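You operate a simulated robot arm through the tools that you are given. There is no shell and no other tool. Be economical: measure what you need, move in short steps, check, and stop when the job is done.

You run a simulated robot arm. Do the job below in one go: nothing can be reset, and whatever is moved stays where it is left.

TASK
Reset the counter, pump 2 shots to the winder and 3 to the printer, then turn the blue knob off.
Fine: reset first, so that the counter ends on this job's shots; the blue knob picks the line.

Only the result counts: the job must be done as asked and must still hold three seconds after the hand-in. Knocking over, shifting, dropping, spilling or breaking anything else fails it.

THE ROBOT
A 6-joint arm with a two-finger parallel gripper, fixed in place. Base frame: the origin is at the foot of the arm, x ahead of it, y to its left, z up; the work surface is at about z = 720. Readings come in mm, degrees, newtons and seconds.
With the tool pointing down near the work surface it reaches from about 260 to 660 mm from the base axis. Its first joint turns from -66.0 to 66.0 degrees. Payload 2.9 kg.
The TCP is the grasp point between the finger pads, 30 mm short of the fingertips. In the tool frame z runs along the fingers and y along their closing line. The gripper opens to 110 mm. The fingers are 20 mm wide and 10 mm thick; the gripper's body (48 by 112 mm) begins 55 mm behind the TCP.
Orientation is that of the tool frame in the base frame, as a unit quaternion [x, y, z, w]. With the fingers straight down and closing along the base's y, the tool's x points along the base's -x, its y along +y and its z along -z.

THE INTERFACE
- The arm moves only by the tool jog_arm. Its arguments are lists of equal length, an entry for each row: "delta_pos": the shift along the base's x, y, z in mm, a list of three; "rot": the turn, a rotation vector about the base's x, y, z in degrees, a list of three. In form: {"delta_pos": [[tx, ty, tz], ...], "rot": [[wx, wy, wz], ...]}. A call has 1 to 12 rows; each row is the pose to reach, as a shift and turn from the pose commanded when the call began. "jaw" is the opening in per cent of the stroke, from 0 (shut) to 100 (fully open), set as the call begins (left out, the last holds). A row lasts 0.2 s, in which the tool goes at most 50 mm and 8.6 degrees; a call with a longer step from one row to the next is refused whole, and so is a gripper value outside its range. Where a pose cannot be reached the arm comes as near as it can. A force on the tool above 40 N (or 10 N above the force at the start of the call, whichever is more), or a blocked arm, ends the call early, and 0.2 s more pass. The fingers move at their own pace (about 108 mm/s each) and stop on an object; they squeeze with about 22 N. The grip force told is the motor's: it shows also when the fingers shut on nothing. Time passes only in rows, and 0.2 s behind the last, so rows that repeat a pose let the fingers close. It gives the time, the measured TCP pose, the force on the tool (base axes), the opening and the grip force at its end, in the units of the frame above (readings bear some noise), with the torque about the TCP (base axes, N m) and any sound that the robot's microphone picked up.
- Cameras (640 x 400 px; columns grow to the right, rows downward): "scene" is fixed at [78.5, 434.7, 1381.4]; the picture's right is [-0.74, -0.67, 0.00], its down [-0.40, 0.44, -0.81] and it looks along [0.54, -0.60, -0.59] (base axes); focal length 373 px, centre (320, 200). "wrist" rides on the gripper at [72, 17, -103] in the tool frame; the picture's right is [-0.23, 0.97, 0.00], its down [-0.76, -0.18, -0.62] and it looks along [-0.61, -0.14, 0.78] (tool axes); focal length 222 px, centre (320, 200). There is no depth. A picture from a camera that has moved, and an enlarged one, comes with that camera's place and axes in the base frame and with its lens.
- snapshot(camera): a new picture of that camera. The clock stands still meanwhile.
- zoom(camera, box): a new picture of the part [left, top, right, bottom] of that camera's present view, enlarged. The clock stands still meanwhile.
- finish_job(): hands the job in; it is judged then, once.

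Go step by step. Nothing tells you positions but the pictures and the camera data: compare them with the known pose of the tool, close in by small moves and look again before you grip or let go. The budget is 120 turns and 64 pictures, counting those below and the enlarged ones. Unless the task says otherwise, let go and move clear before handing in, and close with one line.

The tools are called by a JSON object that holds its "name" and its "arguments". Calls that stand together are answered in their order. jog_arm: Moves the arm, as the interface text tells. Its arguments: {"type":"object","properties":{"delta_pos":{"type":"array","items":{"type":"array","items":{"type":"number"}}},"rot":{"type":"array","items":{"type":"array","items":{"type":"number"}}},"jaw":{"type":"number"}},"required":["delta_pos","rot"]} The other tools are called the same way: snapshot (camera) takes a picture; zoom (camera, box) takes an enlarged picture of a part of a camera's view; finish_job () hands the job in.

At the start:

```text
clock: 0.0
position: [359.2, 7.6, 1094.3]
orientation: [0.0, 1.0, 0.0, 0.0]
ft_force: [-0.1, 0.1, 0.8]
moment: [-0.01, 0.02, 0.01]
opening: 110.1
gripper_force: 0.0
```

scene: 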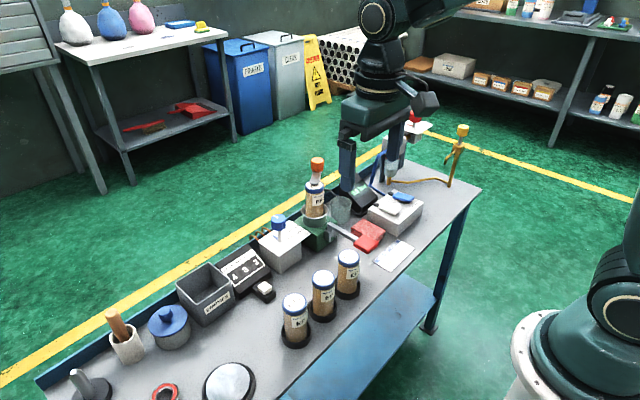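
wrist: 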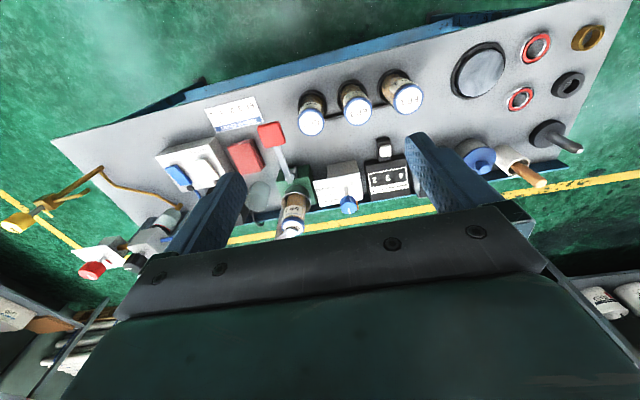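

I see a bench with a counter, a white box with a blue knob, a pump with a red lever paddle, and a card. I'll zoom in to read these.

{"name": "zoom", "arguments": {"camera": "scene", "box": [210, 200, 330, 310]}}

{"name": "zoom", "arguments": {"camera": "scene", "box": [290, 150, 450, 280]}}

{"name": "zoom", "arguments": {"camera": "wrist", "box": [200, 80, 420, 240]}}

```text
3.64 times, centred on (270, 255) of scene
camera zoom: at [78.5, 434.7, 1381.4], right [-0.74, -0.67, 0.0], down [-0.4, 0.44, -0.81], along [0.54, -0.6, -0.59], focal length 1356 px, centre (502, 0)
```

zoom: 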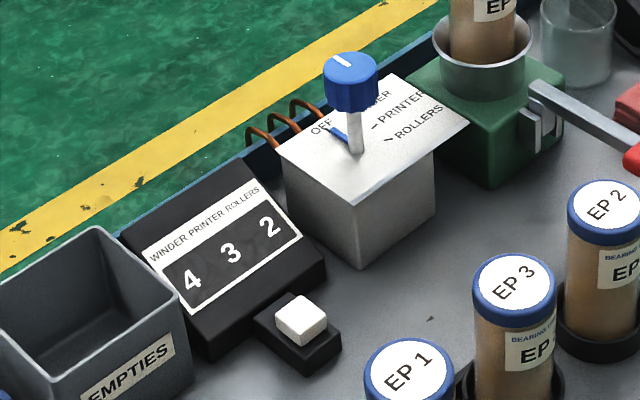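

```text
3.08 times, centred on (370, 215) of scene
camera zoom: at [78.5, 434.7, 1381.4], right [-0.74, -0.67, 0.0], down [-0.4, 0.44, -0.81], along [0.54, -0.6, -0.59], focal length 1147 px, centre (166, 154)
```

zoom: 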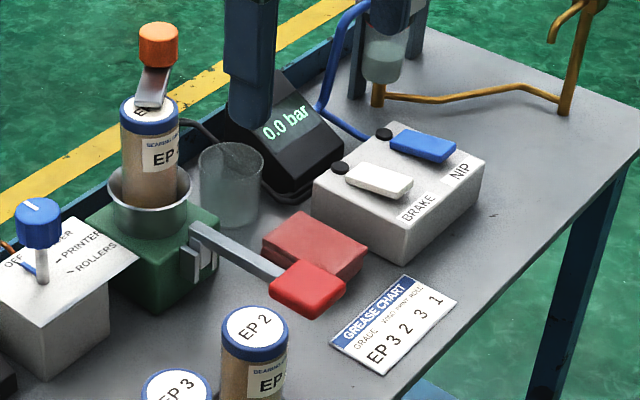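

```text
2.50 times, centred on (310, 160) of wrist
camera zoom: at [284.8, 24.1, 1197.0], right [0.23, 0.97, 0.0], down [0.76, -0.18, 0.62], along [0.61, -0.14, -0.78], focal length 555 px, centre (345, 300)
```

zoom: 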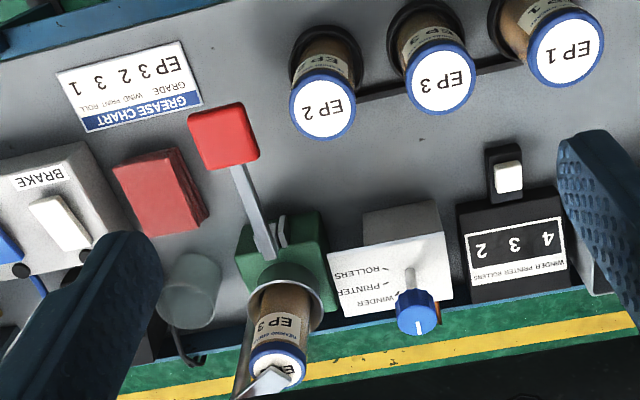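

The counter reads 4 3 2, the knob seems to be at OFF, and the lever with the red paddle is the pump. I'll take closer looks at the cartridge, chart and dial.

{"name": "zoom", "arguments": {"camera": "scene", "box": [295, 150, 345, 182]}}

{"name": "zoom", "arguments": {"camera": "scene", "box": [254, 205, 318, 245]}}

{"name": "zoom", "arguments": {"camera": "scene", "box": [300, 180, 396, 240]}}

{"name": "zoom", "arguments": {"camera": "wrist", "box": [260, 170, 420, 260]}}

```text
12.50 times, centred on (320, 166) of scene
camera zoom: at [78.5, 434.7, 1381.4], right [-0.74, -0.67, 0.0], down [-0.4, 0.44, -0.81], along [0.54, -0.6, -0.59], focal length 4660 px, centre (320, 625)
```

zoom: 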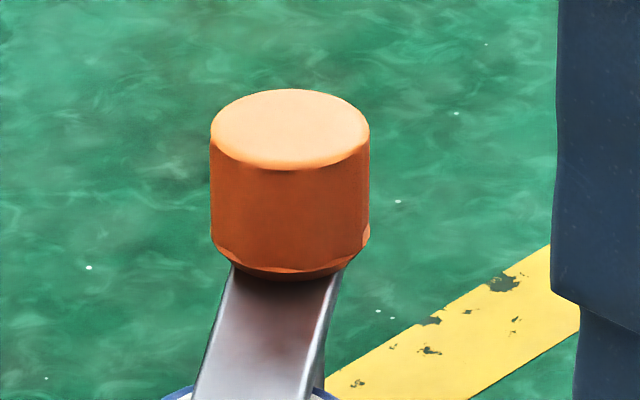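

```text
10.00 times, centred on (286, 225) of scene
camera zoom: at [78.5, 434.7, 1381.4], right [-0.74, -0.67, 0.0], down [-0.4, 0.44, -0.81], along [0.54, -0.6, -0.59], focal length 3728 px, centre (660, -50)
```

zoom: 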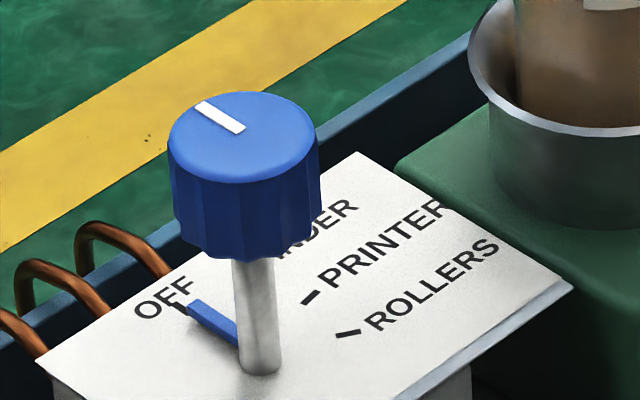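

```text
6.67 times, centred on (348, 210) of scene
camera zoom: at [78.5, 434.7, 1381.4], right [-0.74, -0.67, 0.0], down [-0.4, 0.44, -0.81], along [0.54, -0.6, -0.59], focal length 2485 px, centre (133, 133)
```

zoom: 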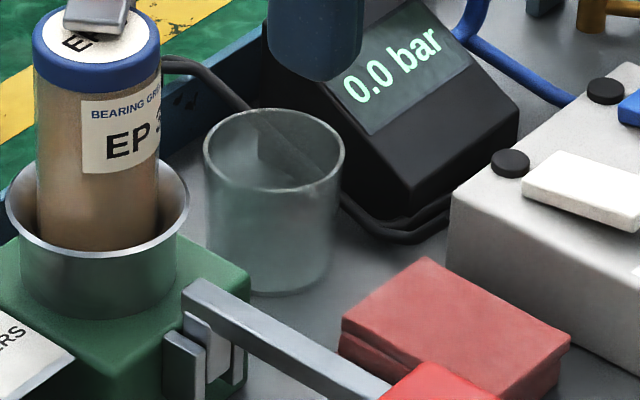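

```text
4.00 times, centred on (340, 215) of wrist
camera zoom: at [284.8, 24.1, 1197.0], right [0.23, 0.97, 0.0], down [0.76, -0.18, 0.62], along [0.61, -0.14, -0.78], focal length 888 px, centre (240, 140)
```

zoom: 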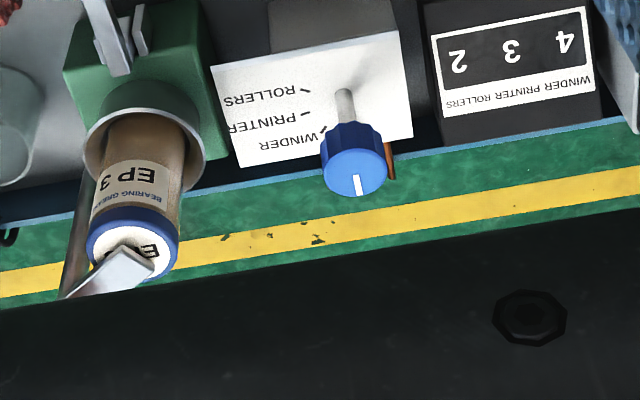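

The plan is to press the white reset button at about (530, 114, 750). The blue knob is at about (584, 15) with its top at z 855, and the paddle is at about (422, -99, 800). The loaded cartridge is EP 3, which matches the chart. First I shut the fingers and hover over the button.

{"name": "jog_arm", "arguments": {"delta_pos": [[28, 18, -30], [57, 36, -60], [86, 54, -90], [115, 72, -120], [143, 90, -150], [171, 106, -180], [171, 106, -200], [171, 106, -240]], "rot": [[0, 0, 0], [0, 0, 0], [0, 0, 0], [0, 0, 0], [0, 0, 0], [0, 0, 0], [0, 0, 0], [0, 0, 0]], "jaw": 0}}

{"name": "zoom", "arguments": {"camera": "scene", "box": [170, 170, 330, 320]}}

{"name": "snapshot", "arguments": {"camera": "wrist"}}

```text
clock: 1.8
position: [527.7, 113.0, 853.2]
orientation: [0.0, 1.0, 0.0, 0.0]
ft_force: [-0.4, 0.1, 0.1]
moment: [0.0, -0.03, 0.03]
opening: 0.1
gripper_force: 21.8
```

```text
2.67 times, centred on (250, 245) of scene
camera zoom: at [78.5, 434.7, 1381.4], right [-0.74, -0.67, 0.0], down [-0.4, 0.44, -0.81], along [0.54, -0.6, -0.59], focal length 994 px, centre (507, 80)
```

zoom: 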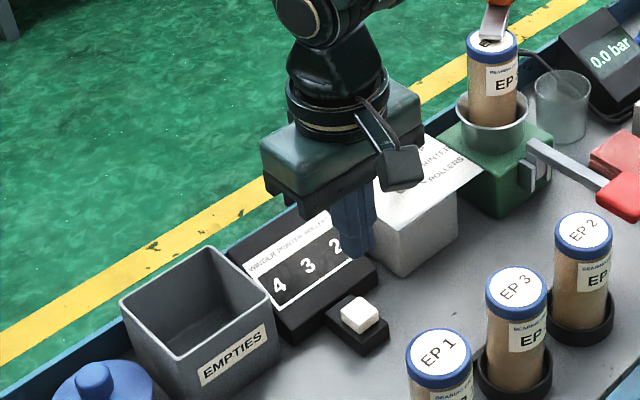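

```text
53 pictures are left
camera wrist: at [454.0, 128.8, 956.1], right [0.23, 0.97, 0.0], down [0.76, -0.18, 0.62], along [0.61, -0.14, -0.78], focal length 222 px, centre (320, 200)
```

wrist: 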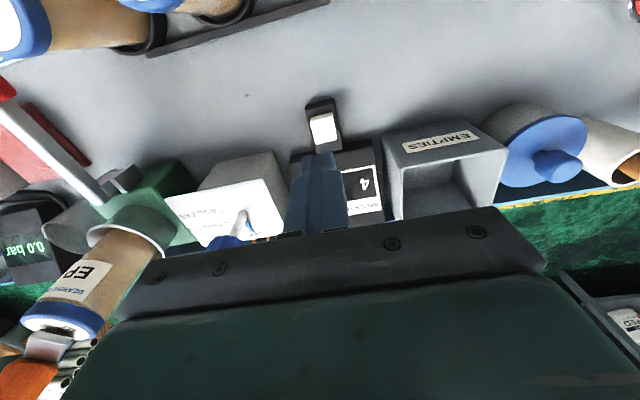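

The tip is right over the button, so I go down and press it gently.

{"name": "jog_arm", "arguments": {"delta_pos": [[0, 2, -30], [0, 2, -60], [0, 2, -66], [0, 2, -70], [0, 2, -73], [0, 2, -76], [0, 2, -79]], "rot": [[0, 0, 0], [0, 0, 0], [0, 0, 0], [0, 0, 0], [0, 0, 0], [0, 0, 0], [0, 0, 0]]}}

{"name": "zoom", "arguments": {"camera": "scene", "box": [210, 200, 330, 310]}}

```text
clock: 3.4
position: [530.5, 116.6, 775.8]
orientation: [0.0, 1.0, 0.0, -0.001]
ft_force: [-7.5, -2.1, 12.5]
moment: [-0.05, 0.18, -0.01]
opening: 0.0
gripper_force: 22.2
heard: click
```

```text
3.64 times, centred on (270, 255) of scene
camera zoom: at [78.1, 434.6, 1381.5], right [-0.74, -0.67, 0.0], down [-0.4, 0.44, -0.81], along [0.54, -0.6, -0.59], focal length 1356 px, centre (502, 0)
```

zoom: 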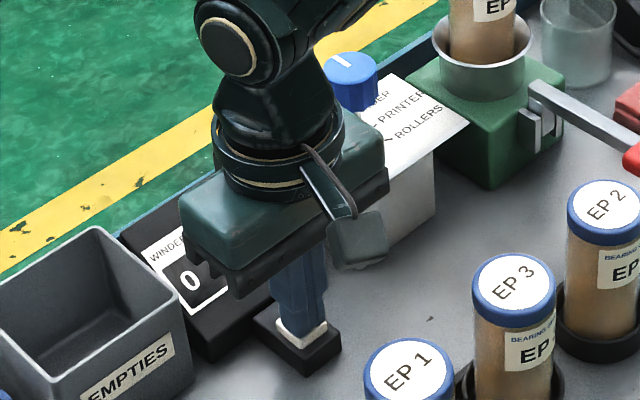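

The counter's first digit now reads 0 after a click. I rise and move above the knob with the jaws opened part way.

{"name": "jog_arm", "arguments": {"delta_pos": [[0, 0, 40], [0, 0, 85], [0, 0, 130], [0, 0, 175], [18, -34, 175], [36, -68, 175], [54, -100, 175], [54, -100, 155]], "rot": [[0, 0, 0], [0, 0, 0], [0, 0, 0], [0, 0, 0], [0, 0, 0], [0, 0, 0], [0, 0, 0], [0, 0, 0]]}}

{"name": "jog_arm", "arguments": {"delta_pos": [[0, 0, 0], [0, 0, 0]], "rot": [[0, 0, 0], [0, 0, 0]], "jaw": 60}}

{"name": "snapshot", "arguments": {"camera": "wrist"}}

{"name": "zoom", "arguments": {"camera": "scene", "box": [210, 140, 370, 300]}}

```text
clock: 5.2
position: [584.4, 15.6, 928.4]
orientation: [-0.001, 1.0, 0.0, 0.0]
ft_force: [0.5, 0.4, 0.0]
moment: [0.0, -0.01, 0.0]
opening: 0.2
gripper_force: 21.9
```

```text
clock: 5.8
position: [583.5, 15.6, 928.3]
orientation: [0.0, 1.0, 0.0, -0.001]
ft_force: [0.8, 0.1, 0.3]
moment: [0.0, -0.02, -0.03]
opening: 66.0
gripper_force: 0.0
```

```text
51 pictures are left
camera wrist: at [510.3, 31.9, 1031.3], right [0.23, 0.97, 0.0], down [0.76, -0.18, 0.62], along [0.61, -0.14, -0.78], focal length 222 px, centre (320, 200)
```

wrist: 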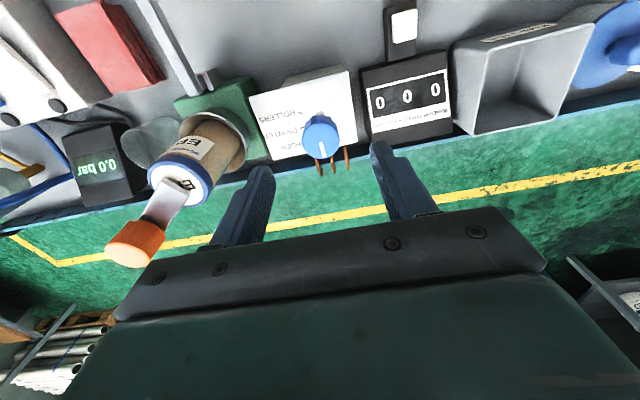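

```text
2.50 times, centred on (290, 220) of scene
camera zoom: at [78.5, 434.7, 1381.4], right [-0.74, -0.67, 0.0], down [-0.4, 0.44, -0.81], along [0.54, -0.6, -0.59], focal length 932 px, centre (395, 150)
```

zoom: 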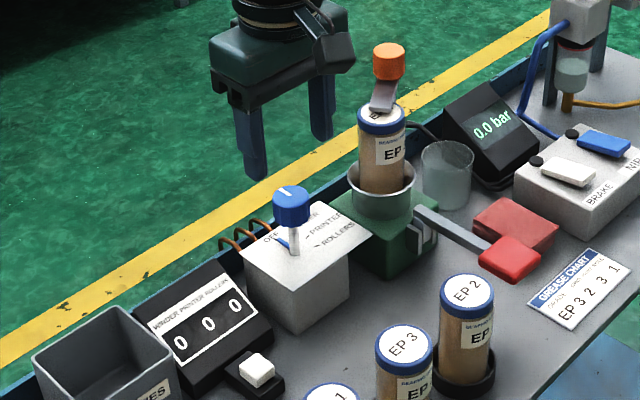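

The counter reads 0 0 0. The knob is centred between the fingers, at about (581, 16). I go down around it and grip.

{"name": "jog_arm", "arguments": {"delta_pos": [[-2, 1, -30], [-2, 1, -60], [-2, 1, -80], [-2, 1, -82]], "rot": [[0, 0, 0], [0, 0, 0], [0, 0, 0], [0, 0, 0]]}}

{"name": "jog_arm", "arguments": {"delta_pos": [[0, 0, 0], [0, 0, 0], [0, 0, 0]], "rot": [[0, 0, 0], [0, 0, 0], [0, 0, 0]], "jaw": 0}}

{"name": "zoom", "arguments": {"camera": "wrist", "box": [220, 40, 420, 240]}}

```text
clock: 6.8
position: [581.1, 17.2, 845.7]
orientation: [0.001, 1.0, 0.0, 0.0]
ft_force: [0.0, 0.0, -0.6]
moment: [0.02, -0.03, -0.01]
opening: 66.1
gripper_force: 0.0
```

```text
clock: 7.6
position: [581.8, 14.8, 846.9]
orientation: [0.002, 1.0, -0.001, 0.001]
ft_force: [1.9, -13.0, -3.2]
moment: [-0.27, -0.18, -0.11]
opening: 33.5
gripper_force: 45.2
```

```text
2.00 times, centred on (320, 140) of wrist
camera zoom: at [508.0, 31.7, 950.3], right [0.23, 0.97, 0.0], down [0.76, -0.18, 0.62], along [0.61, -0.14, -0.78], focal length 444 px, centre (320, 320)
```

zoom: 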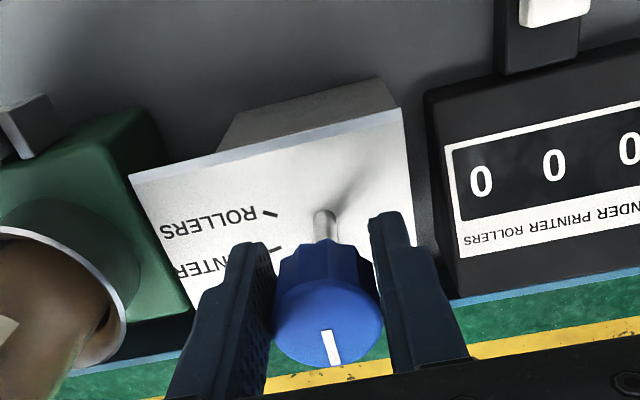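

The knob is gripped with a slight sideways load, so I shift y by -2.5. Then I turn it about -31° towards WINDER.

{"name": "jog_arm", "arguments": {"delta_pos": [[0, -2.5, 0], [0, -2.5, 0], [0, -2.5, 0], [0, -2.5, 0], [0, -2.5, 0], [0, -2.5, 0], [0, -2.5, 0]], "rot": [[0, 0, 0], [0, 0, -7], [0, 0, -14], [0, 0, -21], [0, 0, -28], [0, 0, -31], [0, 0, -31]]}}

{"name": "zoom", "arguments": {"camera": "scene", "box": [240, 190, 330, 260]}}

{"name": "zoom", "arguments": {"camera": "wrist", "box": [220, 40, 420, 240]}}

```text
clock: 9.2
position: [582.2, 18.0, 846.4]
orientation: [0.264, 0.965, 0.003, 0.002]
ft_force: [20.1, 29.6, -10.6]
moment: [0.24, -0.16, 0.3]
opening: 33.3
gripper_force: 44.5
```

```text
5.71 times, centred on (285, 225) of scene
camera zoom: at [79.1, 435.4, 1381.1], right [-0.74, -0.67, 0.0], down [-0.4, 0.44, -0.81], along [0.54, -0.6, -0.59], focal length 2130 px, centre (520, 57)
```

zoom: 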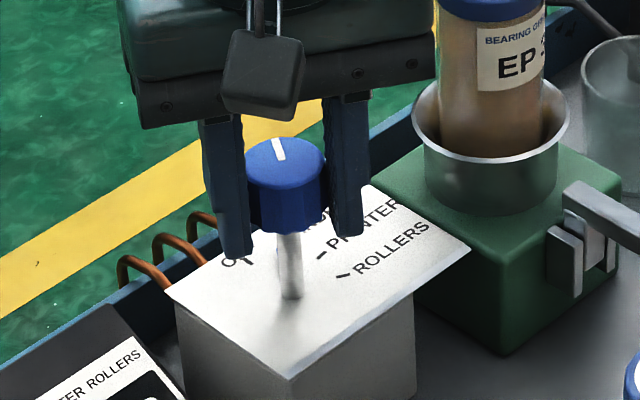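

```text
2.00 times, centred on (320, 140) of wrist
camera zoom: at [527.1, 69.2, 950.3], right [0.69, 0.72, 0.01], down [0.56, -0.54, 0.62], along [0.45, -0.43, -0.78], focal length 444 px, centre (320, 320)
```

zoom: 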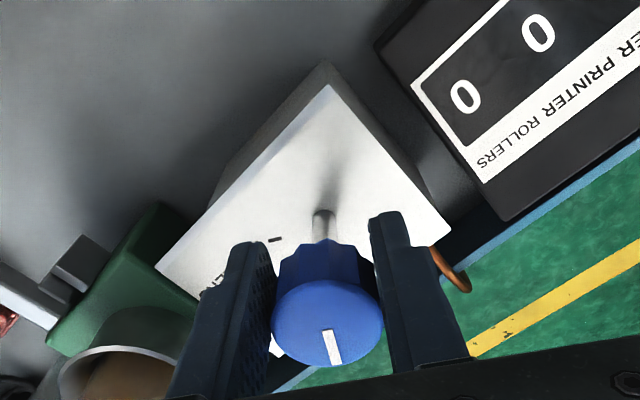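

The side load shows the knob axis lies a bit further in +x, so I shift to unload. Then I open the jaws to check the pointer.

{"name": "jog_arm", "arguments": {"delta_pos": [[2, 1, 0], [4, 1.5, 0], [4, 1.5, 0]], "rot": [[0, 0, 0], [0, 0, 0], [0, 0, 0]]}}

{"name": "jog_arm", "arguments": {"delta_pos": [[0, 0, 0], [0, 0, 0], [0, 0, 30], [0, 0, 75], [0, 0, 110]], "rot": [[0, 0, 0], [0, 0, 0], [0, 0, 0], [0, 0, 0], [0, 0, 0]], "jaw": 60}}

{"name": "zoom", "arguments": {"camera": "scene", "box": [254, 205, 318, 245]}}

{"name": "snapshot", "arguments": {"camera": "wrist"}}

```text
clock: 10.0
position: [584.1, 19.3, 847.1]
orientation: [0.264, 0.965, 0.0, -0.004]
ft_force: [-15.2, 24.9, 9.6]
moment: [0.51, 0.49, 0.07]
opening: 33.4
gripper_force: 45.0
```

```text
clock: 11.2
position: [583.5, 18.4, 957.0]
orientation: [0.267, 0.964, 0.001, -0.001]
ft_force: [-0.6, -0.8, -0.5]
moment: [0.01, -0.01, -0.02]
opening: 66.2
gripper_force: 0.2
```

```text
10.00 times, centred on (286, 225) of scene
camera zoom: at [78.5, 434.7, 1381.4], right [-0.74, -0.67, 0.0], down [-0.4, 0.44, -0.81], along [0.54, -0.6, -0.59], focal length 3728 px, centre (660, -50)
```

zoom: 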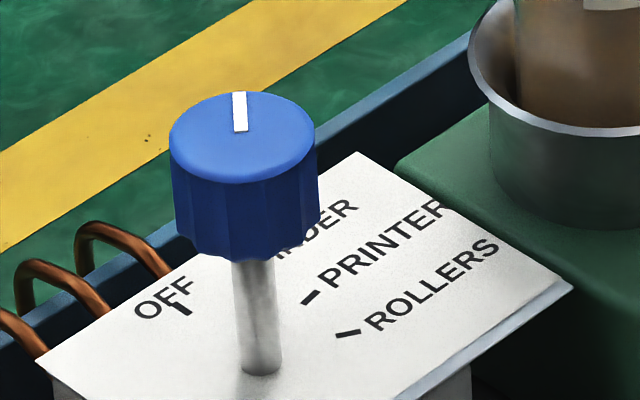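

```text
45 pictures are left
camera wrist: at [529.1, 68.8, 1059.9], right [0.7, 0.72, 0.0], down [0.56, -0.54, 0.62], along [0.45, -0.43, -0.78], focal length 222 px, centre (320, 200)
```

wrist: 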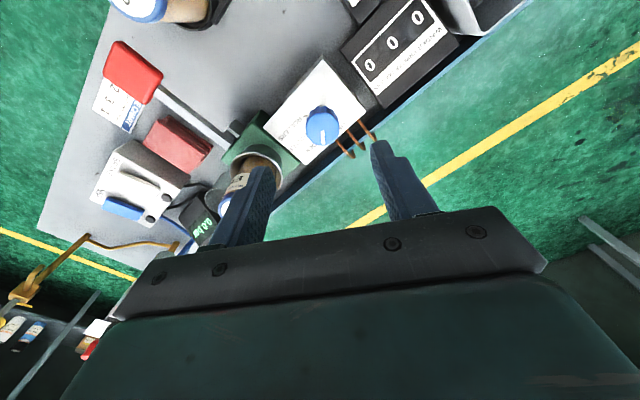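

The knob mark turned about 32°, which fits WINDER. I swing around the near side to above the pump paddle with the fingers shut, and check the pointer from there.

{"name": "jog_arm", "arguments": {"delta_pos": [[-40, 0, 0], [-80, 0, 0], [-120, 0, 0], [-161, 0, 0], [-161, -40, 0], [-161, -80, -20], [-161, -117, -50], [-161, -117, -70]], "rot": [[0, 0, -8], [0, 0, -16], [0, 0, -24], [0, 0, -32], [0, 0, -40], [0, 0, -48], [0, 0, -56], [0, 0, -59]], "jaw": 0}}

{"name": "snapshot", "arguments": {"camera": "wrist"}}

{"name": "snapshot", "arguments": {"camera": "scene"}}

```text
clock: 13.0
position: [423.7, -101.1, 885.0]
orientation: [0.708, 0.706, 0.001, 0.001]
ft_force: [0.0, -0.3, 0.3]
moment: [-0.01, -0.01, -0.01]
opening: 0.0
gripper_force: 21.8
```

```text
44 pictures are left
camera wrist: at [439.3, -30.0, 989.3], right [0.97, -0.23, 0.0], down [-0.18, -0.76, 0.62], along [-0.14, -0.61, -0.78], focal length 222 px, centre (320, 200)
```

wrist: 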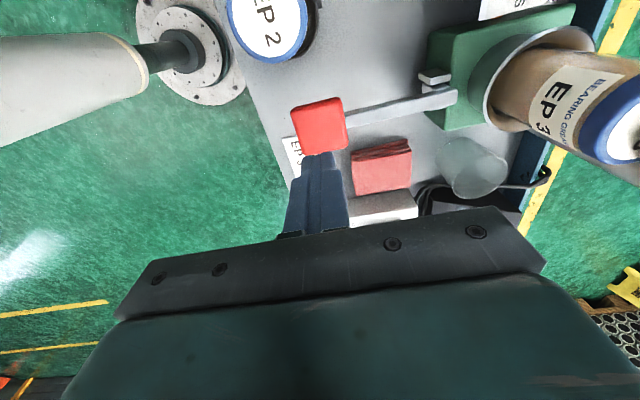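

```text
43 pictures are left
```

scene: 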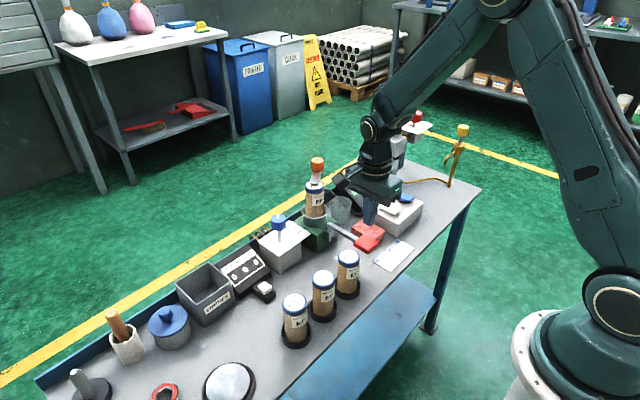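

The tip is straight over the paddle. I press down in small steps to learn the stroke.

{"name": "jog_arm", "arguments": {"delta_pos": [[0, 2, -30], [0, 2, -50], [0, 2, -58], [0, 2, -66], [0, 2, -74], [0, 2, -82]], "rot": [[0, 0, 0], [0, 0, 0], [0, 0, 0], [0, 0, 0], [0, 0, 0], [0, 0, 0]]}}

{"name": "zoom", "arguments": {"camera": "scene", "box": [210, 180, 410, 305]}}

```text
clock: 14.4
position: [422.1, -98.8, 804.6]
orientation: [0.707, 0.708, 0.0, -0.002]
ft_force: [-14.7, 1.6, 7.0]
moment: [0.01, 0.34, 0.02]
opening: 0.2
gripper_force: 22.1
```

```text
3.20 times, centred on (310, 242) of scene
camera zoom: at [78.1, 434.8, 1381.4], right [-0.74, -0.67, 0.0], down [-0.4, 0.44, -0.81], along [0.54, -0.6, -0.59], focal length 1193 px, centre (352, 64)
```

zoom: 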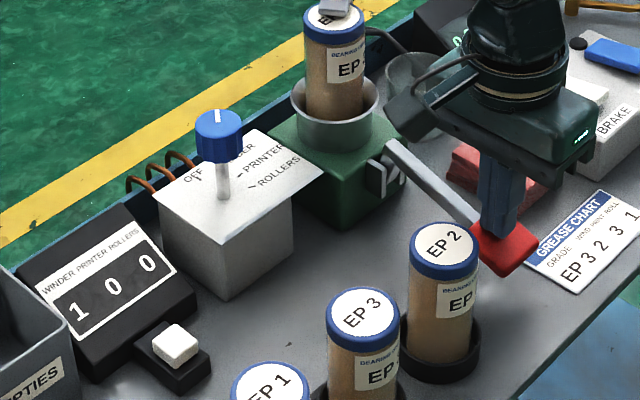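

The counter shows 1 0 0, so WINDER is correct and that press counted. I release fully and check before the next press.

{"name": "jog_arm", "arguments": {"delta_pos": [[0, 0, 20], [0, 0, 50], [0, 0, 50], [0, 0, 50]], "rot": [[0, 0, 0], [0, 0, 0], [0, 0, 0], [0, 0, 0]]}}

{"name": "zoom", "arguments": {"camera": "scene", "box": [210, 180, 410, 305]}}

```text
clock: 15.4
position: [425.5, -98.5, 854.6]
orientation: [0.707, 0.707, 0.0, 0.0]
ft_force: [-0.2, -0.3, 0.3]
moment: [0.01, 0.01, 0.0]
opening: 0.0
gripper_force: 22.0
```

```text
3.20 times, centred on (310, 242) of scene
camera zoom: at [78.5, 434.7, 1381.4], right [-0.74, -0.67, 0.0], down [-0.4, 0.44, -0.81], along [0.54, -0.6, -0.59], focal length 1193 px, centre (352, 64)
```

zoom: 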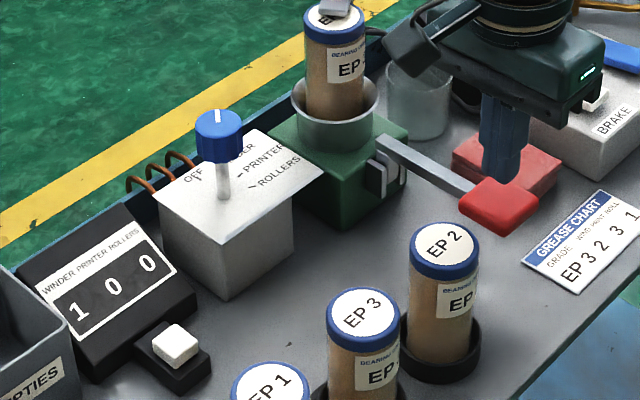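

The lever sprang back. Second winder shot, same depth, then release.

{"name": "jog_arm", "arguments": {"delta_pos": [[0, 0, -18], [0, 0, -26], [0, 0, -34], [0, 0, -42], [0, 0, -50], [0, 0, -50], [0, 0, -25], [0, 0, 0], [0, 0, 0]], "rot": [[0, 0, 0], [0, 0, 0], [0, 0, 0], [0, 0, 0], [0, 0, 0], [0, 0, 0], [0, 0, 0], [0, 0, 0], [0, 0, 0]]}}

{"name": "zoom", "arguments": {"camera": "scene", "box": [210, 180, 410, 305]}}

```text
clock: 17.4
position: [425.6, -99.7, 858.9]
orientation: [0.707, 0.707, 0.001, 0.0]
ft_force: [-0.2, -0.1, 0.1]
moment: [0.01, 0.0, -0.01]
opening: 0.0
gripper_force: 21.7
```

```text
3.20 times, centred on (310, 242) of scene
camera zoom: at [78.5, 434.7, 1381.4], right [-0.74, -0.67, 0.0], down [-0.4, 0.44, -0.81], along [0.54, -0.6, -0.59], focal length 1193 px, centre (352, 64)
```

zoom: 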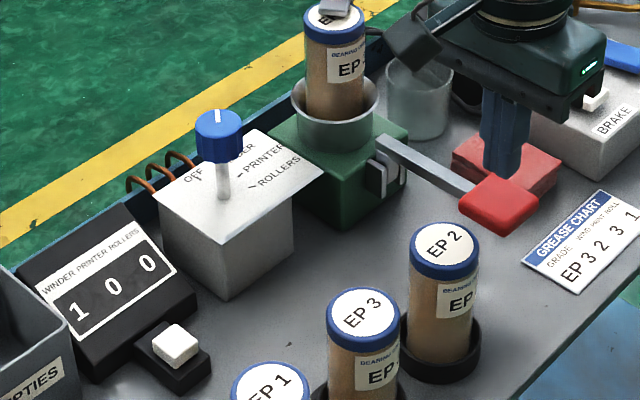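

It still reads 1 0 0, so that press fell just short. I repeat it slightly deeper.

{"name": "jog_arm", "arguments": {"delta_pos": [[0, 0, -20], [0, 0, -28], [0, 0, -36], [0, 0, -44], [0, 0, -50], [0, 0, -56], [0, 0, -60], [0, 0, -60]], "rot": [[0, 0, 0], [0, 0, 0], [0, 0, 0], [0, 0, 0], [0, 0, 0], [0, 0, 0], [0, 0, 0], [0, 0, 0]]}}

{"name": "zoom", "arguments": {"camera": "scene", "box": [210, 180, 410, 305]}}

```text
clock: 19.2
position: [423.4, -99.0, 795.6]
orientation: [0.707, 0.707, -0.001, -0.001]
ft_force: [-18.2, 1.0, 7.7]
moment: [0.04, 0.46, 0.04]
opening: 0.0
gripper_force: 22.0
```

```text
3.20 times, centred on (310, 242) of scene
camera zoom: at [78.0, 434.8, 1381.4], right [-0.74, -0.67, 0.0], down [-0.4, 0.44, -0.81], along [0.54, -0.6, -0.59], focal length 1193 px, centre (352, 64)
```

zoom: 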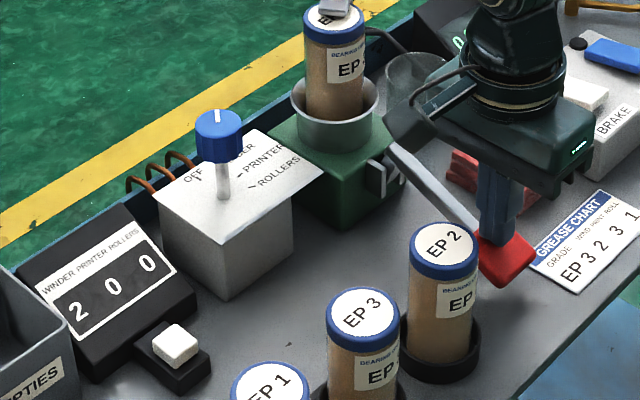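

The counter reads 2 0 0, so the winder is done. I lift off and return to above the knob by the same route with the jaws part open.

{"name": "jog_arm", "arguments": {"delta_pos": [[0, 0, 40], [0, 0, 85], [0, 0, 125], [0, 0, 160], [0, 40, 160], [0, 80, 160], [0, 116, 160], [40, 116, 160], [80, 116, 160], [120, 116, 160], [160, 116, 160], [160, 116, 160]], "rot": [[0, 0, 0], [0, 0, 0], [0, 0, 0], [0, 0, 8], [0, 0, 16], [0, 0, 24], [0, 0, 32], [0, 0, 40], [0, 0, 48], [0, 0, 56], [0, 0, 59], [0, 0, 59]]}}

{"name": "jog_arm", "arguments": {"delta_pos": [[0, 0, 0], [0, 0, 0]], "rot": [[0, 0, 0], [0, 0, 0]], "jaw": 60}}

{"name": "snapshot", "arguments": {"camera": "wrist"}}

```text
clock: 21.8
position: [584.2, 14.4, 955.7]
orientation: [0.266, 0.964, 0.001, 0.0]
ft_force: [-0.3, 0.2, -0.3]
moment: [0.01, 0.02, -0.02]
opening: 0.0
gripper_force: 21.7
```

```text
clock: 22.4
position: [585.4, 14.9, 955.1]
orientation: [0.268, 0.963, 0.0, 0.0]
ft_force: [-0.3, 0.2, 0.1]
moment: [0.0, -0.02, 0.0]
opening: 66.0
gripper_force: 0.1
```

```text
38 pictures are left
camera wrist: at [529.4, 66.1, 1058.7], right [0.7, 0.72, 0.0], down [0.56, -0.54, 0.62], along [0.45, -0.43, -0.78], focal length 222 px, centre (320, 200)
```

wrist: 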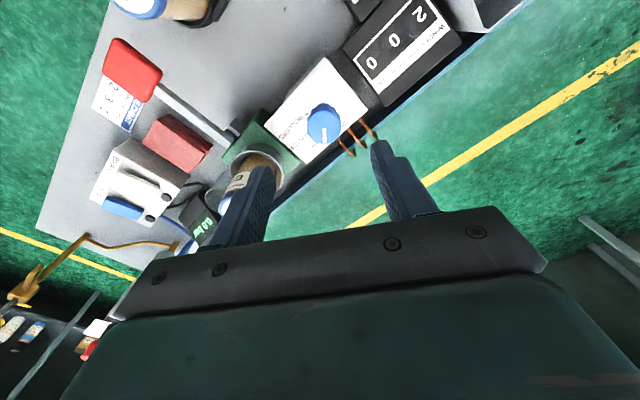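

The knob is at about (584.5, 17). I go down around it and grip.

{"name": "jog_arm", "arguments": {"delta_pos": [[0, 2.5, -40], [0, 2.5, -80], [0, 2.5, -105], [0, 2.5, -109]], "rot": [[0, 0, 0], [0, 0, 0], [0, 0, 0], [0, 0, 0]]}}

{"name": "jog_arm", "arguments": {"delta_pos": [[0, 0, 0], [0, 0, 0], [0, 0, 0]], "rot": [[0, 0, 0], [0, 0, 0], [0, 0, 0]], "jaw": 0}}

```text
clock: 23.4
position: [584.2, 21.7, 845.8]
orientation: [0.267, 0.964, -0.001, 0.0]
ft_force: [0.3, 0.1, 0.1]
moment: [0.02, 0.02, 0.0]
opening: 65.9
gripper_force: 0.0
```

```text
clock: 24.2
position: [582.7, 19.8, 846.0]
orientation: [0.268, 0.963, -0.001, 0.0]
ft_force: [-7.3, -13.1, 3.3]
moment: [-0.11, 0.44, -0.12]
opening: 33.3
gripper_force: 45.1
```

Gripped with a slight side load. I correct for it and turn about -32° to PRINTER.

{"name": "jog_arm", "arguments": {"delta_pos": [[-1, -1.5, 0], [-0.5, -1.5, 0], [0, -1.5, 0], [0.5, -1.5, 0], [0.5, -1.5, 0], [0.5, -1.5, 0], [0.5, -1.5, 0]], "rot": [[0, 0, 0], [0, 0, -7], [0, 0, -14], [0, 0, -21], [0, 0, -28], [0, 0, -32], [0, 0, -32]]}}

{"name": "zoom", "arguments": {"camera": "scene", "box": [254, 205, 318, 245]}}

```text
clock: 25.8
position: [587.9, 21.3, 846.4]
orientation: [0.519, 0.855, 0.002, 0.0]
ft_force: [13.0, 26.5, -18.8]
moment: [-0.1, -0.38, 0.15]
opening: 33.0
gripper_force: 44.5
```

```text
10.00 times, centred on (286, 225) of scene
camera zoom: at [79.1, 435.4, 1381.2], right [-0.74, -0.67, 0.0], down [-0.4, 0.44, -0.81], along [0.54, -0.6, -0.59], focal length 3728 px, centre (660, -50)
```

zoom: 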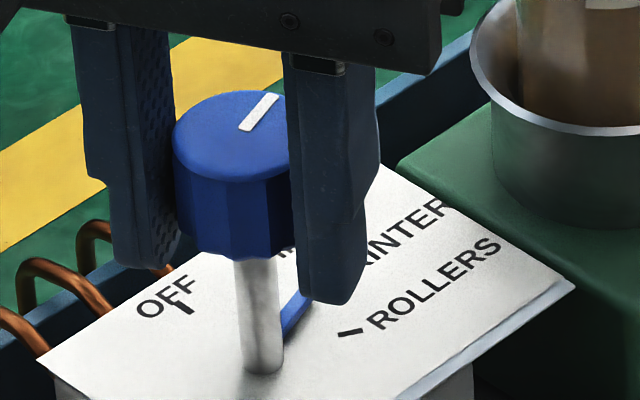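

The pointer now swings toward PRINTER. I ease the load, release, lift and look.

{"name": "jog_arm", "arguments": {"delta_pos": [[1, 2, 0], [1, 3, 0]], "rot": [[0, 0, 0], [0, 0, 0]]}}

{"name": "jog_arm", "arguments": {"delta_pos": [[0, 0, 0], [0, 0, 0], [0, 0, 30], [0, 0, 75], [0, 0, 110]], "rot": [[0, 0, 0], [0, 0, 0], [0, 0, 0], [0, 0, 0], [0, 0, 0]], "jaw": 60}}

{"name": "zoom", "arguments": {"camera": "scene", "box": [254, 205, 318, 245]}}

```text
clock: 26.4
position: [585.7, 21.0, 845.5]
orientation: [0.522, 0.853, 0.001, -0.001]
ft_force: [10.7, 15.2, -10.8]
moment: [1.35, 0.42, 0.07]
opening: 33.0
gripper_force: 45.0
```

```text
clock: 27.6
position: [588.4, 20.4, 958.4]
orientation: [0.522, 0.853, 0.0, 0.001]
ft_force: [0.2, -0.1, -0.5]
moment: [-0.01, 0.03, 0.02]
opening: 66.0
gripper_force: 0.0
```

```text
10.00 times, centred on (286, 225) of scene
camera zoom: at [78.5, 434.7, 1381.4], right [-0.74, -0.67, 0.0], down [-0.4, 0.44, -0.81], along [0.54, -0.6, -0.59], focal length 3728 px, centre (660, -50)
```

zoom: 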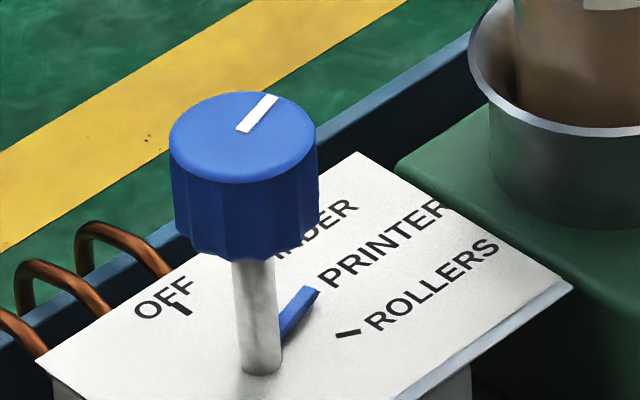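

The pointer sits exactly on PRINTER. Back to the paddle.

{"name": "jog_arm", "arguments": {"delta_pos": [[-40, 0, 0], [-80, 0, 0], [-120, 0, 0], [-162, 0, 0], [-162, -40, 0], [-162, -80, -20], [-162, -118, -50], [-162, -118, -90], [-162, -118, -100], [-162, -118, -100]], "rot": [[0, 0, -8], [0, 0, -16], [0, 0, -24], [0, 0, -27], [0, 0, -27], [0, 0, -27], [0, 0, -27], [0, 0, -27], [0, 0, -27], [0, 0, -27]], "jaw": 0}}

{"name": "snapshot", "arguments": {"camera": "wrist"}}

```text
clock: 29.8
position: [426.3, -96.2, 854.4]
orientation: [0.707, 0.707, 0.0, 0.0]
ft_force: [-0.1, 0.3, 0.5]
moment: [0.0, -0.02, 0.01]
opening: 0.0
gripper_force: 22.0
```

```text
35 pictures are left
camera wrist: at [440.9, -24.5, 959.1], right [0.97, -0.23, 0.0], down [-0.18, -0.76, 0.62], along [-0.14, -0.61, -0.78], focal length 222 px, centre (320, 200)
```

wrist: 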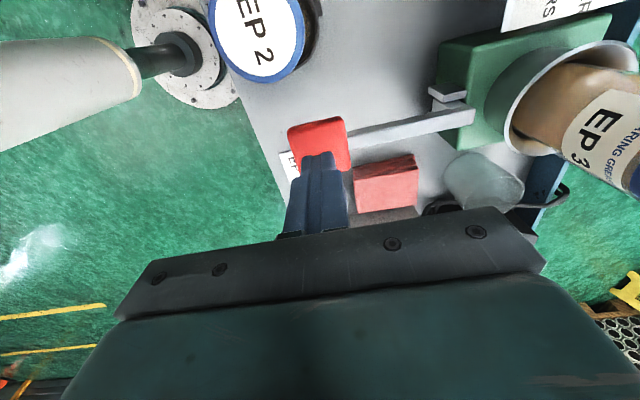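

Over the paddle. First printer shot: press to z about 795 and release.

{"name": "jog_arm", "arguments": {"delta_pos": [[-2, -2, -18], [-2, -2, -26], [-2, -2, -34], [-2, -2, -42], [-2, -2, -50], [-2, -2, -56], [-2, -2, -60], [-2, -2, -60], [-2, -2, -30], [-2, -2, 0], [-2, -2, 0]], "rot": [[0, 0, 0], [0, 0, 0], [0, 0, 0], [0, 0, 0], [0, 0, 0], [0, 0, 0], [0, 0, 0], [0, 0, 0], [0, 0, 0], [0, 0, 0], [0, 0, 0]]}}

{"name": "zoom", "arguments": {"camera": "scene", "box": [210, 180, 410, 305]}}

```text
clock: 32.2
position: [421.3, -99.9, 857.0]
orientation: [0.707, 0.707, 0.001, 0.0]
ft_force: [-0.8, -0.1, -0.4]
moment: [-0.01, 0.01, -0.01]
opening: 0.1
gripper_force: 22.2
```

```text
3.20 times, centred on (310, 242) of scene
camera zoom: at [78.5, 434.7, 1381.4], right [-0.74, -0.67, 0.0], down [-0.4, 0.44, -0.81], along [0.54, -0.6, -0.59], focal length 1193 px, centre (352, 64)
```

zoom: 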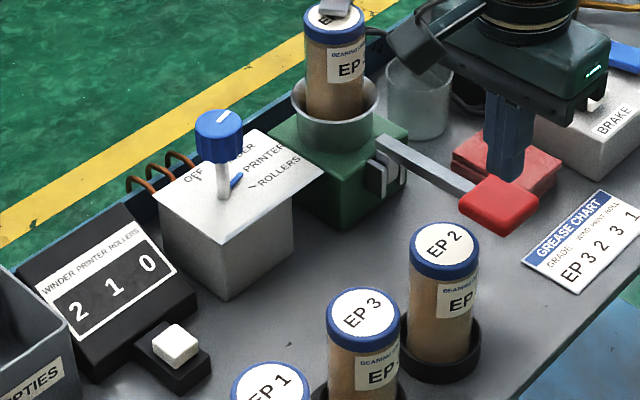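

The counter reads 2 1 0. Second printer shot.

{"name": "jog_arm", "arguments": {"delta_pos": [[0, 0, -18], [0, 0, -26], [0, 0, -34], [0, 0, -42], [0, 0, -50], [0, 0, -56], [0, 0, -60], [0, 0, -60], [0, 0, -30], [0, 0, 0], [0, 0, 0]], "rot": [[0, 0, 0], [0, 0, 0], [0, 0, 0], [0, 0, 0], [0, 0, 0], [0, 0, 0], [0, 0, 0], [0, 0, 0], [0, 0, 0], [0, 0, 0], [0, 0, 0]]}}

{"name": "zoom", "arguments": {"camera": "scene", "box": [210, 180, 410, 305]}}

```text
clock: 34.6
position: [423.8, -100.4, 858.5]
orientation: [0.707, 0.707, 0.0, 0.001]
ft_force: [-0.6, 0.2, 1.4]
moment: [0.01, 0.02, 0.03]
opening: 0.2
gripper_force: 21.6
```

```text
3.20 times, centred on (310, 242) of scene
camera zoom: at [78.5, 434.7, 1381.4], right [-0.74, -0.67, 0.0], down [-0.4, 0.44, -0.81], along [0.54, -0.6, -0.59], focal length 1193 px, centre (352, 64)
```

zoom: 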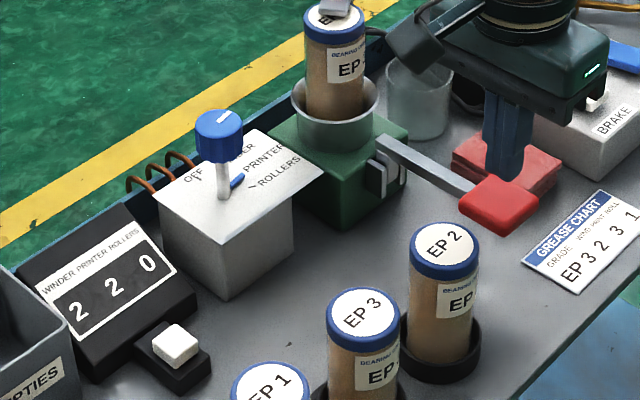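

The counter reads 2 2 0. Third printer shot.

{"name": "jog_arm", "arguments": {"delta_pos": [[0, 0, -18], [0, 0, -26], [0, 0, -34], [0, 0, -42], [0, 0, -50], [0, 0, -56], [0, 0, -60], [0, 0, -60], [0, 0, -30], [0, 0, 0], [0, 0, 0]], "rot": [[0, 0, 0], [0, 0, 0], [0, 0, 0], [0, 0, 0], [0, 0, 0], [0, 0, 0], [0, 0, 0], [0, 0, 0], [0, 0, 0], [0, 0, 0], [0, 0, 0]]}}

{"name": "zoom", "arguments": {"camera": "scene", "box": [210, 180, 410, 305]}}

```text
clock: 37.0
position: [423.8, -97.2, 856.4]
orientation: [0.707, 0.707, 0.0, 0.0]
ft_force: [-0.3, 0.1, -0.6]
moment: [0.0, -0.02, 0.01]
opening: 0.3
gripper_force: 21.9
```

```text
3.20 times, centred on (310, 242) of scene
camera zoom: at [78.5, 434.7, 1381.4], right [-0.74, -0.67, 0.0], down [-0.4, 0.44, -0.81], along [0.54, -0.6, -0.59], focal length 1193 px, centre (352, 64)
```

zoom: 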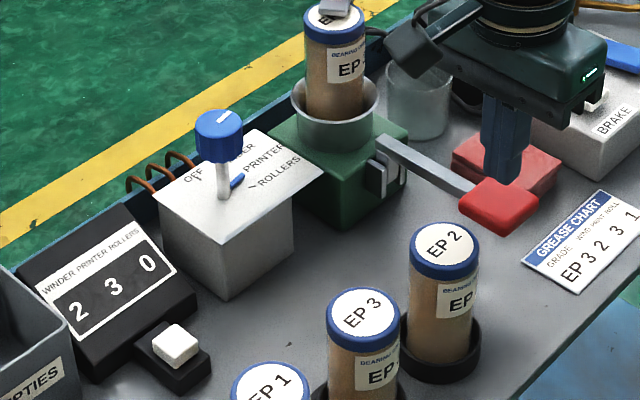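

The counter reads 2 3 0, so all shots are done. I return to the knob to turn it back to OFF.

{"name": "jog_arm", "arguments": {"delta_pos": [[0, 0, 40], [0, 0, 80], [0, 0, 100], [0, 40, 100], [0, 80, 100], [0, 117, 100], [40, 117, 100], [80, 117, 100], [120, 117, 100], [161, 117, 100], [161, 117, 100]], "rot": [[0, 0, 0], [0, 0, 0], [0, 0, 0], [0, 0, 8], [0, 0, 16], [0, 0, 24], [0, 0, 27], [0, 0, 27], [0, 0, 27], [0, 0, 27], [0, 0, 27]]}}

{"name": "jog_arm", "arguments": {"delta_pos": [[0, 0, 0], [0, 0, 0]], "rot": [[0, 0, 0], [0, 0, 0]], "jaw": 60}}

{"name": "snapshot", "arguments": {"camera": "wrist"}}

```text
clock: 39.4
position: [583.6, 17.4, 958.7]
orientation: [0.522, 0.853, -0.001, 0.0]
ft_force: [-0.1, 0.0, -0.2]
moment: [-0.01, -0.03, 0.03]
opening: 0.0
gripper_force: 21.6
```

```text
clock: 40.0
position: [584.7, 17.4, 958.4]
orientation: [0.523, 0.853, 0.0, 0.0]
ft_force: [-0.3, 0.3, 1.0]
moment: [0.01, -0.02, 0.0]
opening: 66.0
gripper_force: 0.0
```

```text
31 pictures are left
camera wrist: at [564.0, 88.9, 1061.5], right [0.97, 0.24, 0.0], down [0.19, -0.76, 0.62], along [0.15, -0.6, -0.78], focal length 222 px, centre (320, 200)
```

wrist: 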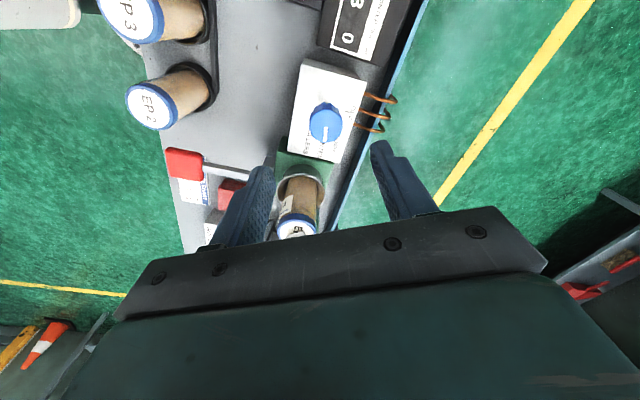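

The knob is between the fingers. I go down and grip.

{"name": "jog_arm", "arguments": {"delta_pos": [[0.5, 1, -40], [0.5, 1, -80], [0.5, 1, -108], [0.5, 1, -112]], "rot": [[0, 0, 0], [0, 0, 0], [0, 0, 0], [0, 0, 0]]}}

{"name": "jog_arm", "arguments": {"delta_pos": [[0, 0, 0], [0, 0, 0], [0, 0, 0]], "rot": [[0, 0, 0], [0, 0, 0], [0, 0, 0]], "jaw": 0}}

```text
clock: 41.0
position: [584.8, 20.0, 845.4]
orientation: [0.522, 0.853, 0.0, 0.0]
ft_force: [0.3, -0.9, -0.1]
moment: [0.01, 0.0, -0.02]
opening: 65.9
gripper_force: 0.1
```

```text
clock: 41.8
position: [586.4, 21.5, 844.8]
orientation: [0.521, 0.853, 0.003, 0.003]
ft_force: [25.6, 11.9, -9.0]
moment: [-0.16, -0.18, 0.19]
opening: 33.4
gripper_force: 44.7
```

I turn the knob +63° back to OFF, tracking the axis at about (588, 16).

{"name": "jog_arm", "arguments": {"delta_pos": [[2, 0.5, 0], [2, 0.2, 0], [2.2, 0, 0], [2.3, -0.5, 0], [2.5, -1, 0], [2.5, -1.5, 0], [2.5, -2, 0], [2.5, -2.3, 0], [2.5, -2.5, 0], [2.5, -2.5, 0]], "rot": [[0, 0, 0], [0, 0, 8], [0, 0, 16], [0, 0, 24], [0, 0, 32], [0, 0, 40], [0, 0, 48], [0, 0, 56], [0, 0, 63], [0, 0, 63]]}}

{"name": "zoom", "arguments": {"camera": "scene", "box": [254, 205, 318, 245]}}

```text
clock: 44.0
position: [584.4, 15.8, 844.4]
orientation: [0.001, 1.0, 0.0, -0.003]
ft_force: [-20.9, 0.2, 16.9]
moment: [-0.01, 0.32, 0.03]
opening: 33.3
gripper_force: 44.8
```

```text
10.00 times, centred on (286, 225) of scene
camera zoom: at [77.7, 434.7, 1381.5], right [-0.74, -0.67, 0.0], down [-0.4, 0.44, -0.81], along [0.54, -0.6, -0.59], focal length 3728 px, centre (660, -50)
```

zoom: 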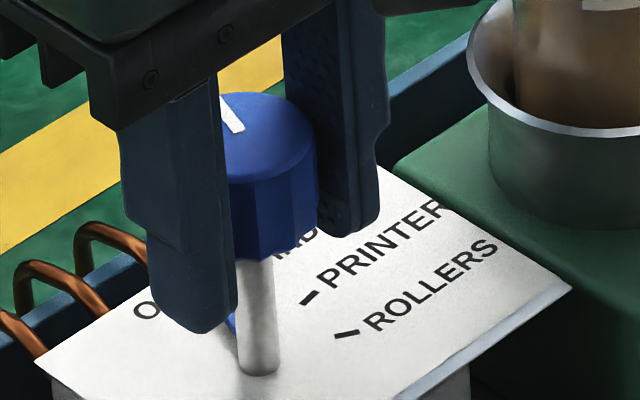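

Ease, release, lift and look at the pointer.

{"name": "jog_arm", "arguments": {"delta_pos": [[-2, 0, 0], [-3, 0, 0]], "rot": [[0, 0, 0], [0, 0, 0]]}}

{"name": "jog_arm", "arguments": {"delta_pos": [[0, 0, 0], [0, 0, 0], [0, 0, 30], [0, 0, 75], [0, 0, 110]], "rot": [[0, 0, 0], [0, 0, 0], [0, 0, 0], [0, 0, 0], [0, 0, 0]], "jaw": 60}}

{"name": "zoom", "arguments": {"camera": "scene", "box": [254, 205, 318, 245]}}

{"name": "zoom", "arguments": {"camera": "scene", "box": [210, 140, 450, 305]}}

```text
clock: 44.6
position: [584.3, 15.2, 844.8]
orientation: [0.002, 1.0, -0.001, 0.001]
ft_force: [-0.9, -8.6, 3.1]
moment: [-0.02, 1.07, -0.04]
opening: 33.3
gripper_force: 44.4
```

```text
clock: 45.8
position: [582.7, 15.8, 955.1]
orientation: [0.0, 1.0, 0.0, 0.0]
ft_force: [0.4, -0.7, -0.4]
moment: [0.01, 0.0, 0.02]
opening: 65.9
gripper_force: 0.1
```

```text
10.00 times, centred on (286, 225) of scene
camera zoom: at [78.5, 434.7, 1381.4], right [-0.74, -0.67, 0.0], down [-0.4, 0.44, -0.81], along [0.54, -0.6, -0.59], focal length 3728 px, centre (660, -50)
```

zoom: 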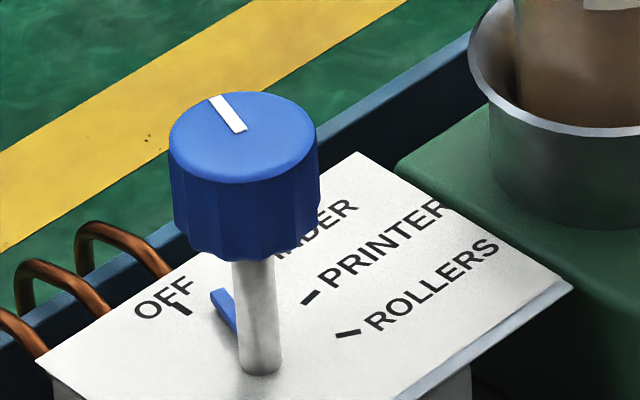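

```text
2.42 times, centred on (330, 222) of scene
camera zoom: at [78.5, 434.7, 1381.4], right [-0.74, -0.67, 0.0], down [-0.4, 0.44, -0.81], along [0.54, -0.6, -0.59], focal length 904 px, centre (296, 146)
```

zoom: 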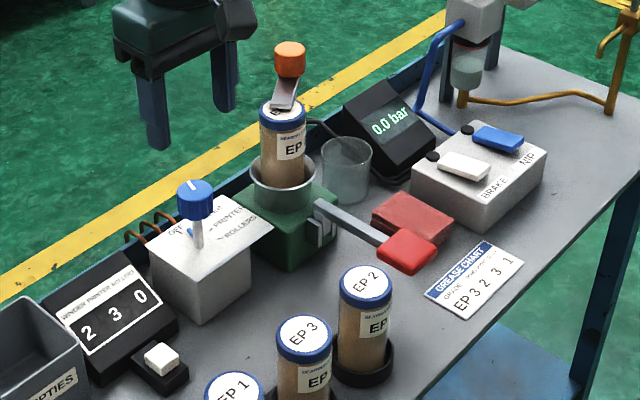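

The counter reads 2 3 0, but the pointer is about 13° short of OFF. I regrip and turn the rest.

{"name": "jog_arm", "arguments": {"delta_pos": [[1.5, 0, -40], [1.5, 0, -80], [1.5, 0, -106], [1.5, 0, -110]], "rot": [[0, 0, 0], [0, 0, 0], [0, 0, 0], [0, 0, 0]]}}

{"name": "jog_arm", "arguments": {"delta_pos": [[0, 0, 0], [0, 0, 0], [0, 0, 0]], "rot": [[0, 0, 0], [0, 0, 0], [0, 0, 0]], "jaw": 0}}

{"name": "jog_arm", "arguments": {"delta_pos": [[0, 0, 0], [0, 0, 0], [0, 0, 0], [0, 0, 0]], "rot": [[0, 0, 5], [0, 0, 10], [0, 0, 14], [0, 0, 14]]}}

{"name": "zoom", "arguments": {"camera": "scene", "box": [254, 205, 318, 245]}}

```text
clock: 46.8
position: [586.0, 15.0, 841.9]
orientation: [0.0, 1.0, -0.001, 0.0]
ft_force: [-0.4, -0.5, 0.8]
moment: [0.0, 0.01, 0.0]
opening: 66.0
gripper_force: 0.1
```

```text
clock: 47.6
position: [585.3, 14.7, 843.1]
orientation: [0.001, 1.0, 0.0, 0.0]
ft_force: [0.9, -5.4, -3.0]
moment: [-0.07, -0.29, 0.0]
opening: 33.4
gripper_force: 45.1
```

```text
clock: 48.6
position: [586.6, 14.1, 844.3]
orientation: [-0.121, 0.993, -0.001, 0.001]
ft_force: [21.1, -20.5, -27.6]
moment: [0.06, -0.52, -0.07]
opening: 33.4
gripper_force: 45.1
```

```text
10.00 times, centred on (286, 225) of scene
camera zoom: at [79.5, 434.2, 1381.5], right [-0.74, -0.67, 0.0], down [-0.4, 0.44, -0.81], along [0.54, -0.6, -0.59], focal length 3728 px, centre (660, -50)
```

zoom: 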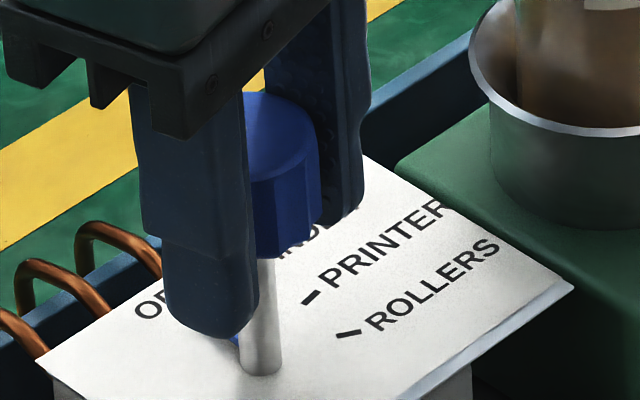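

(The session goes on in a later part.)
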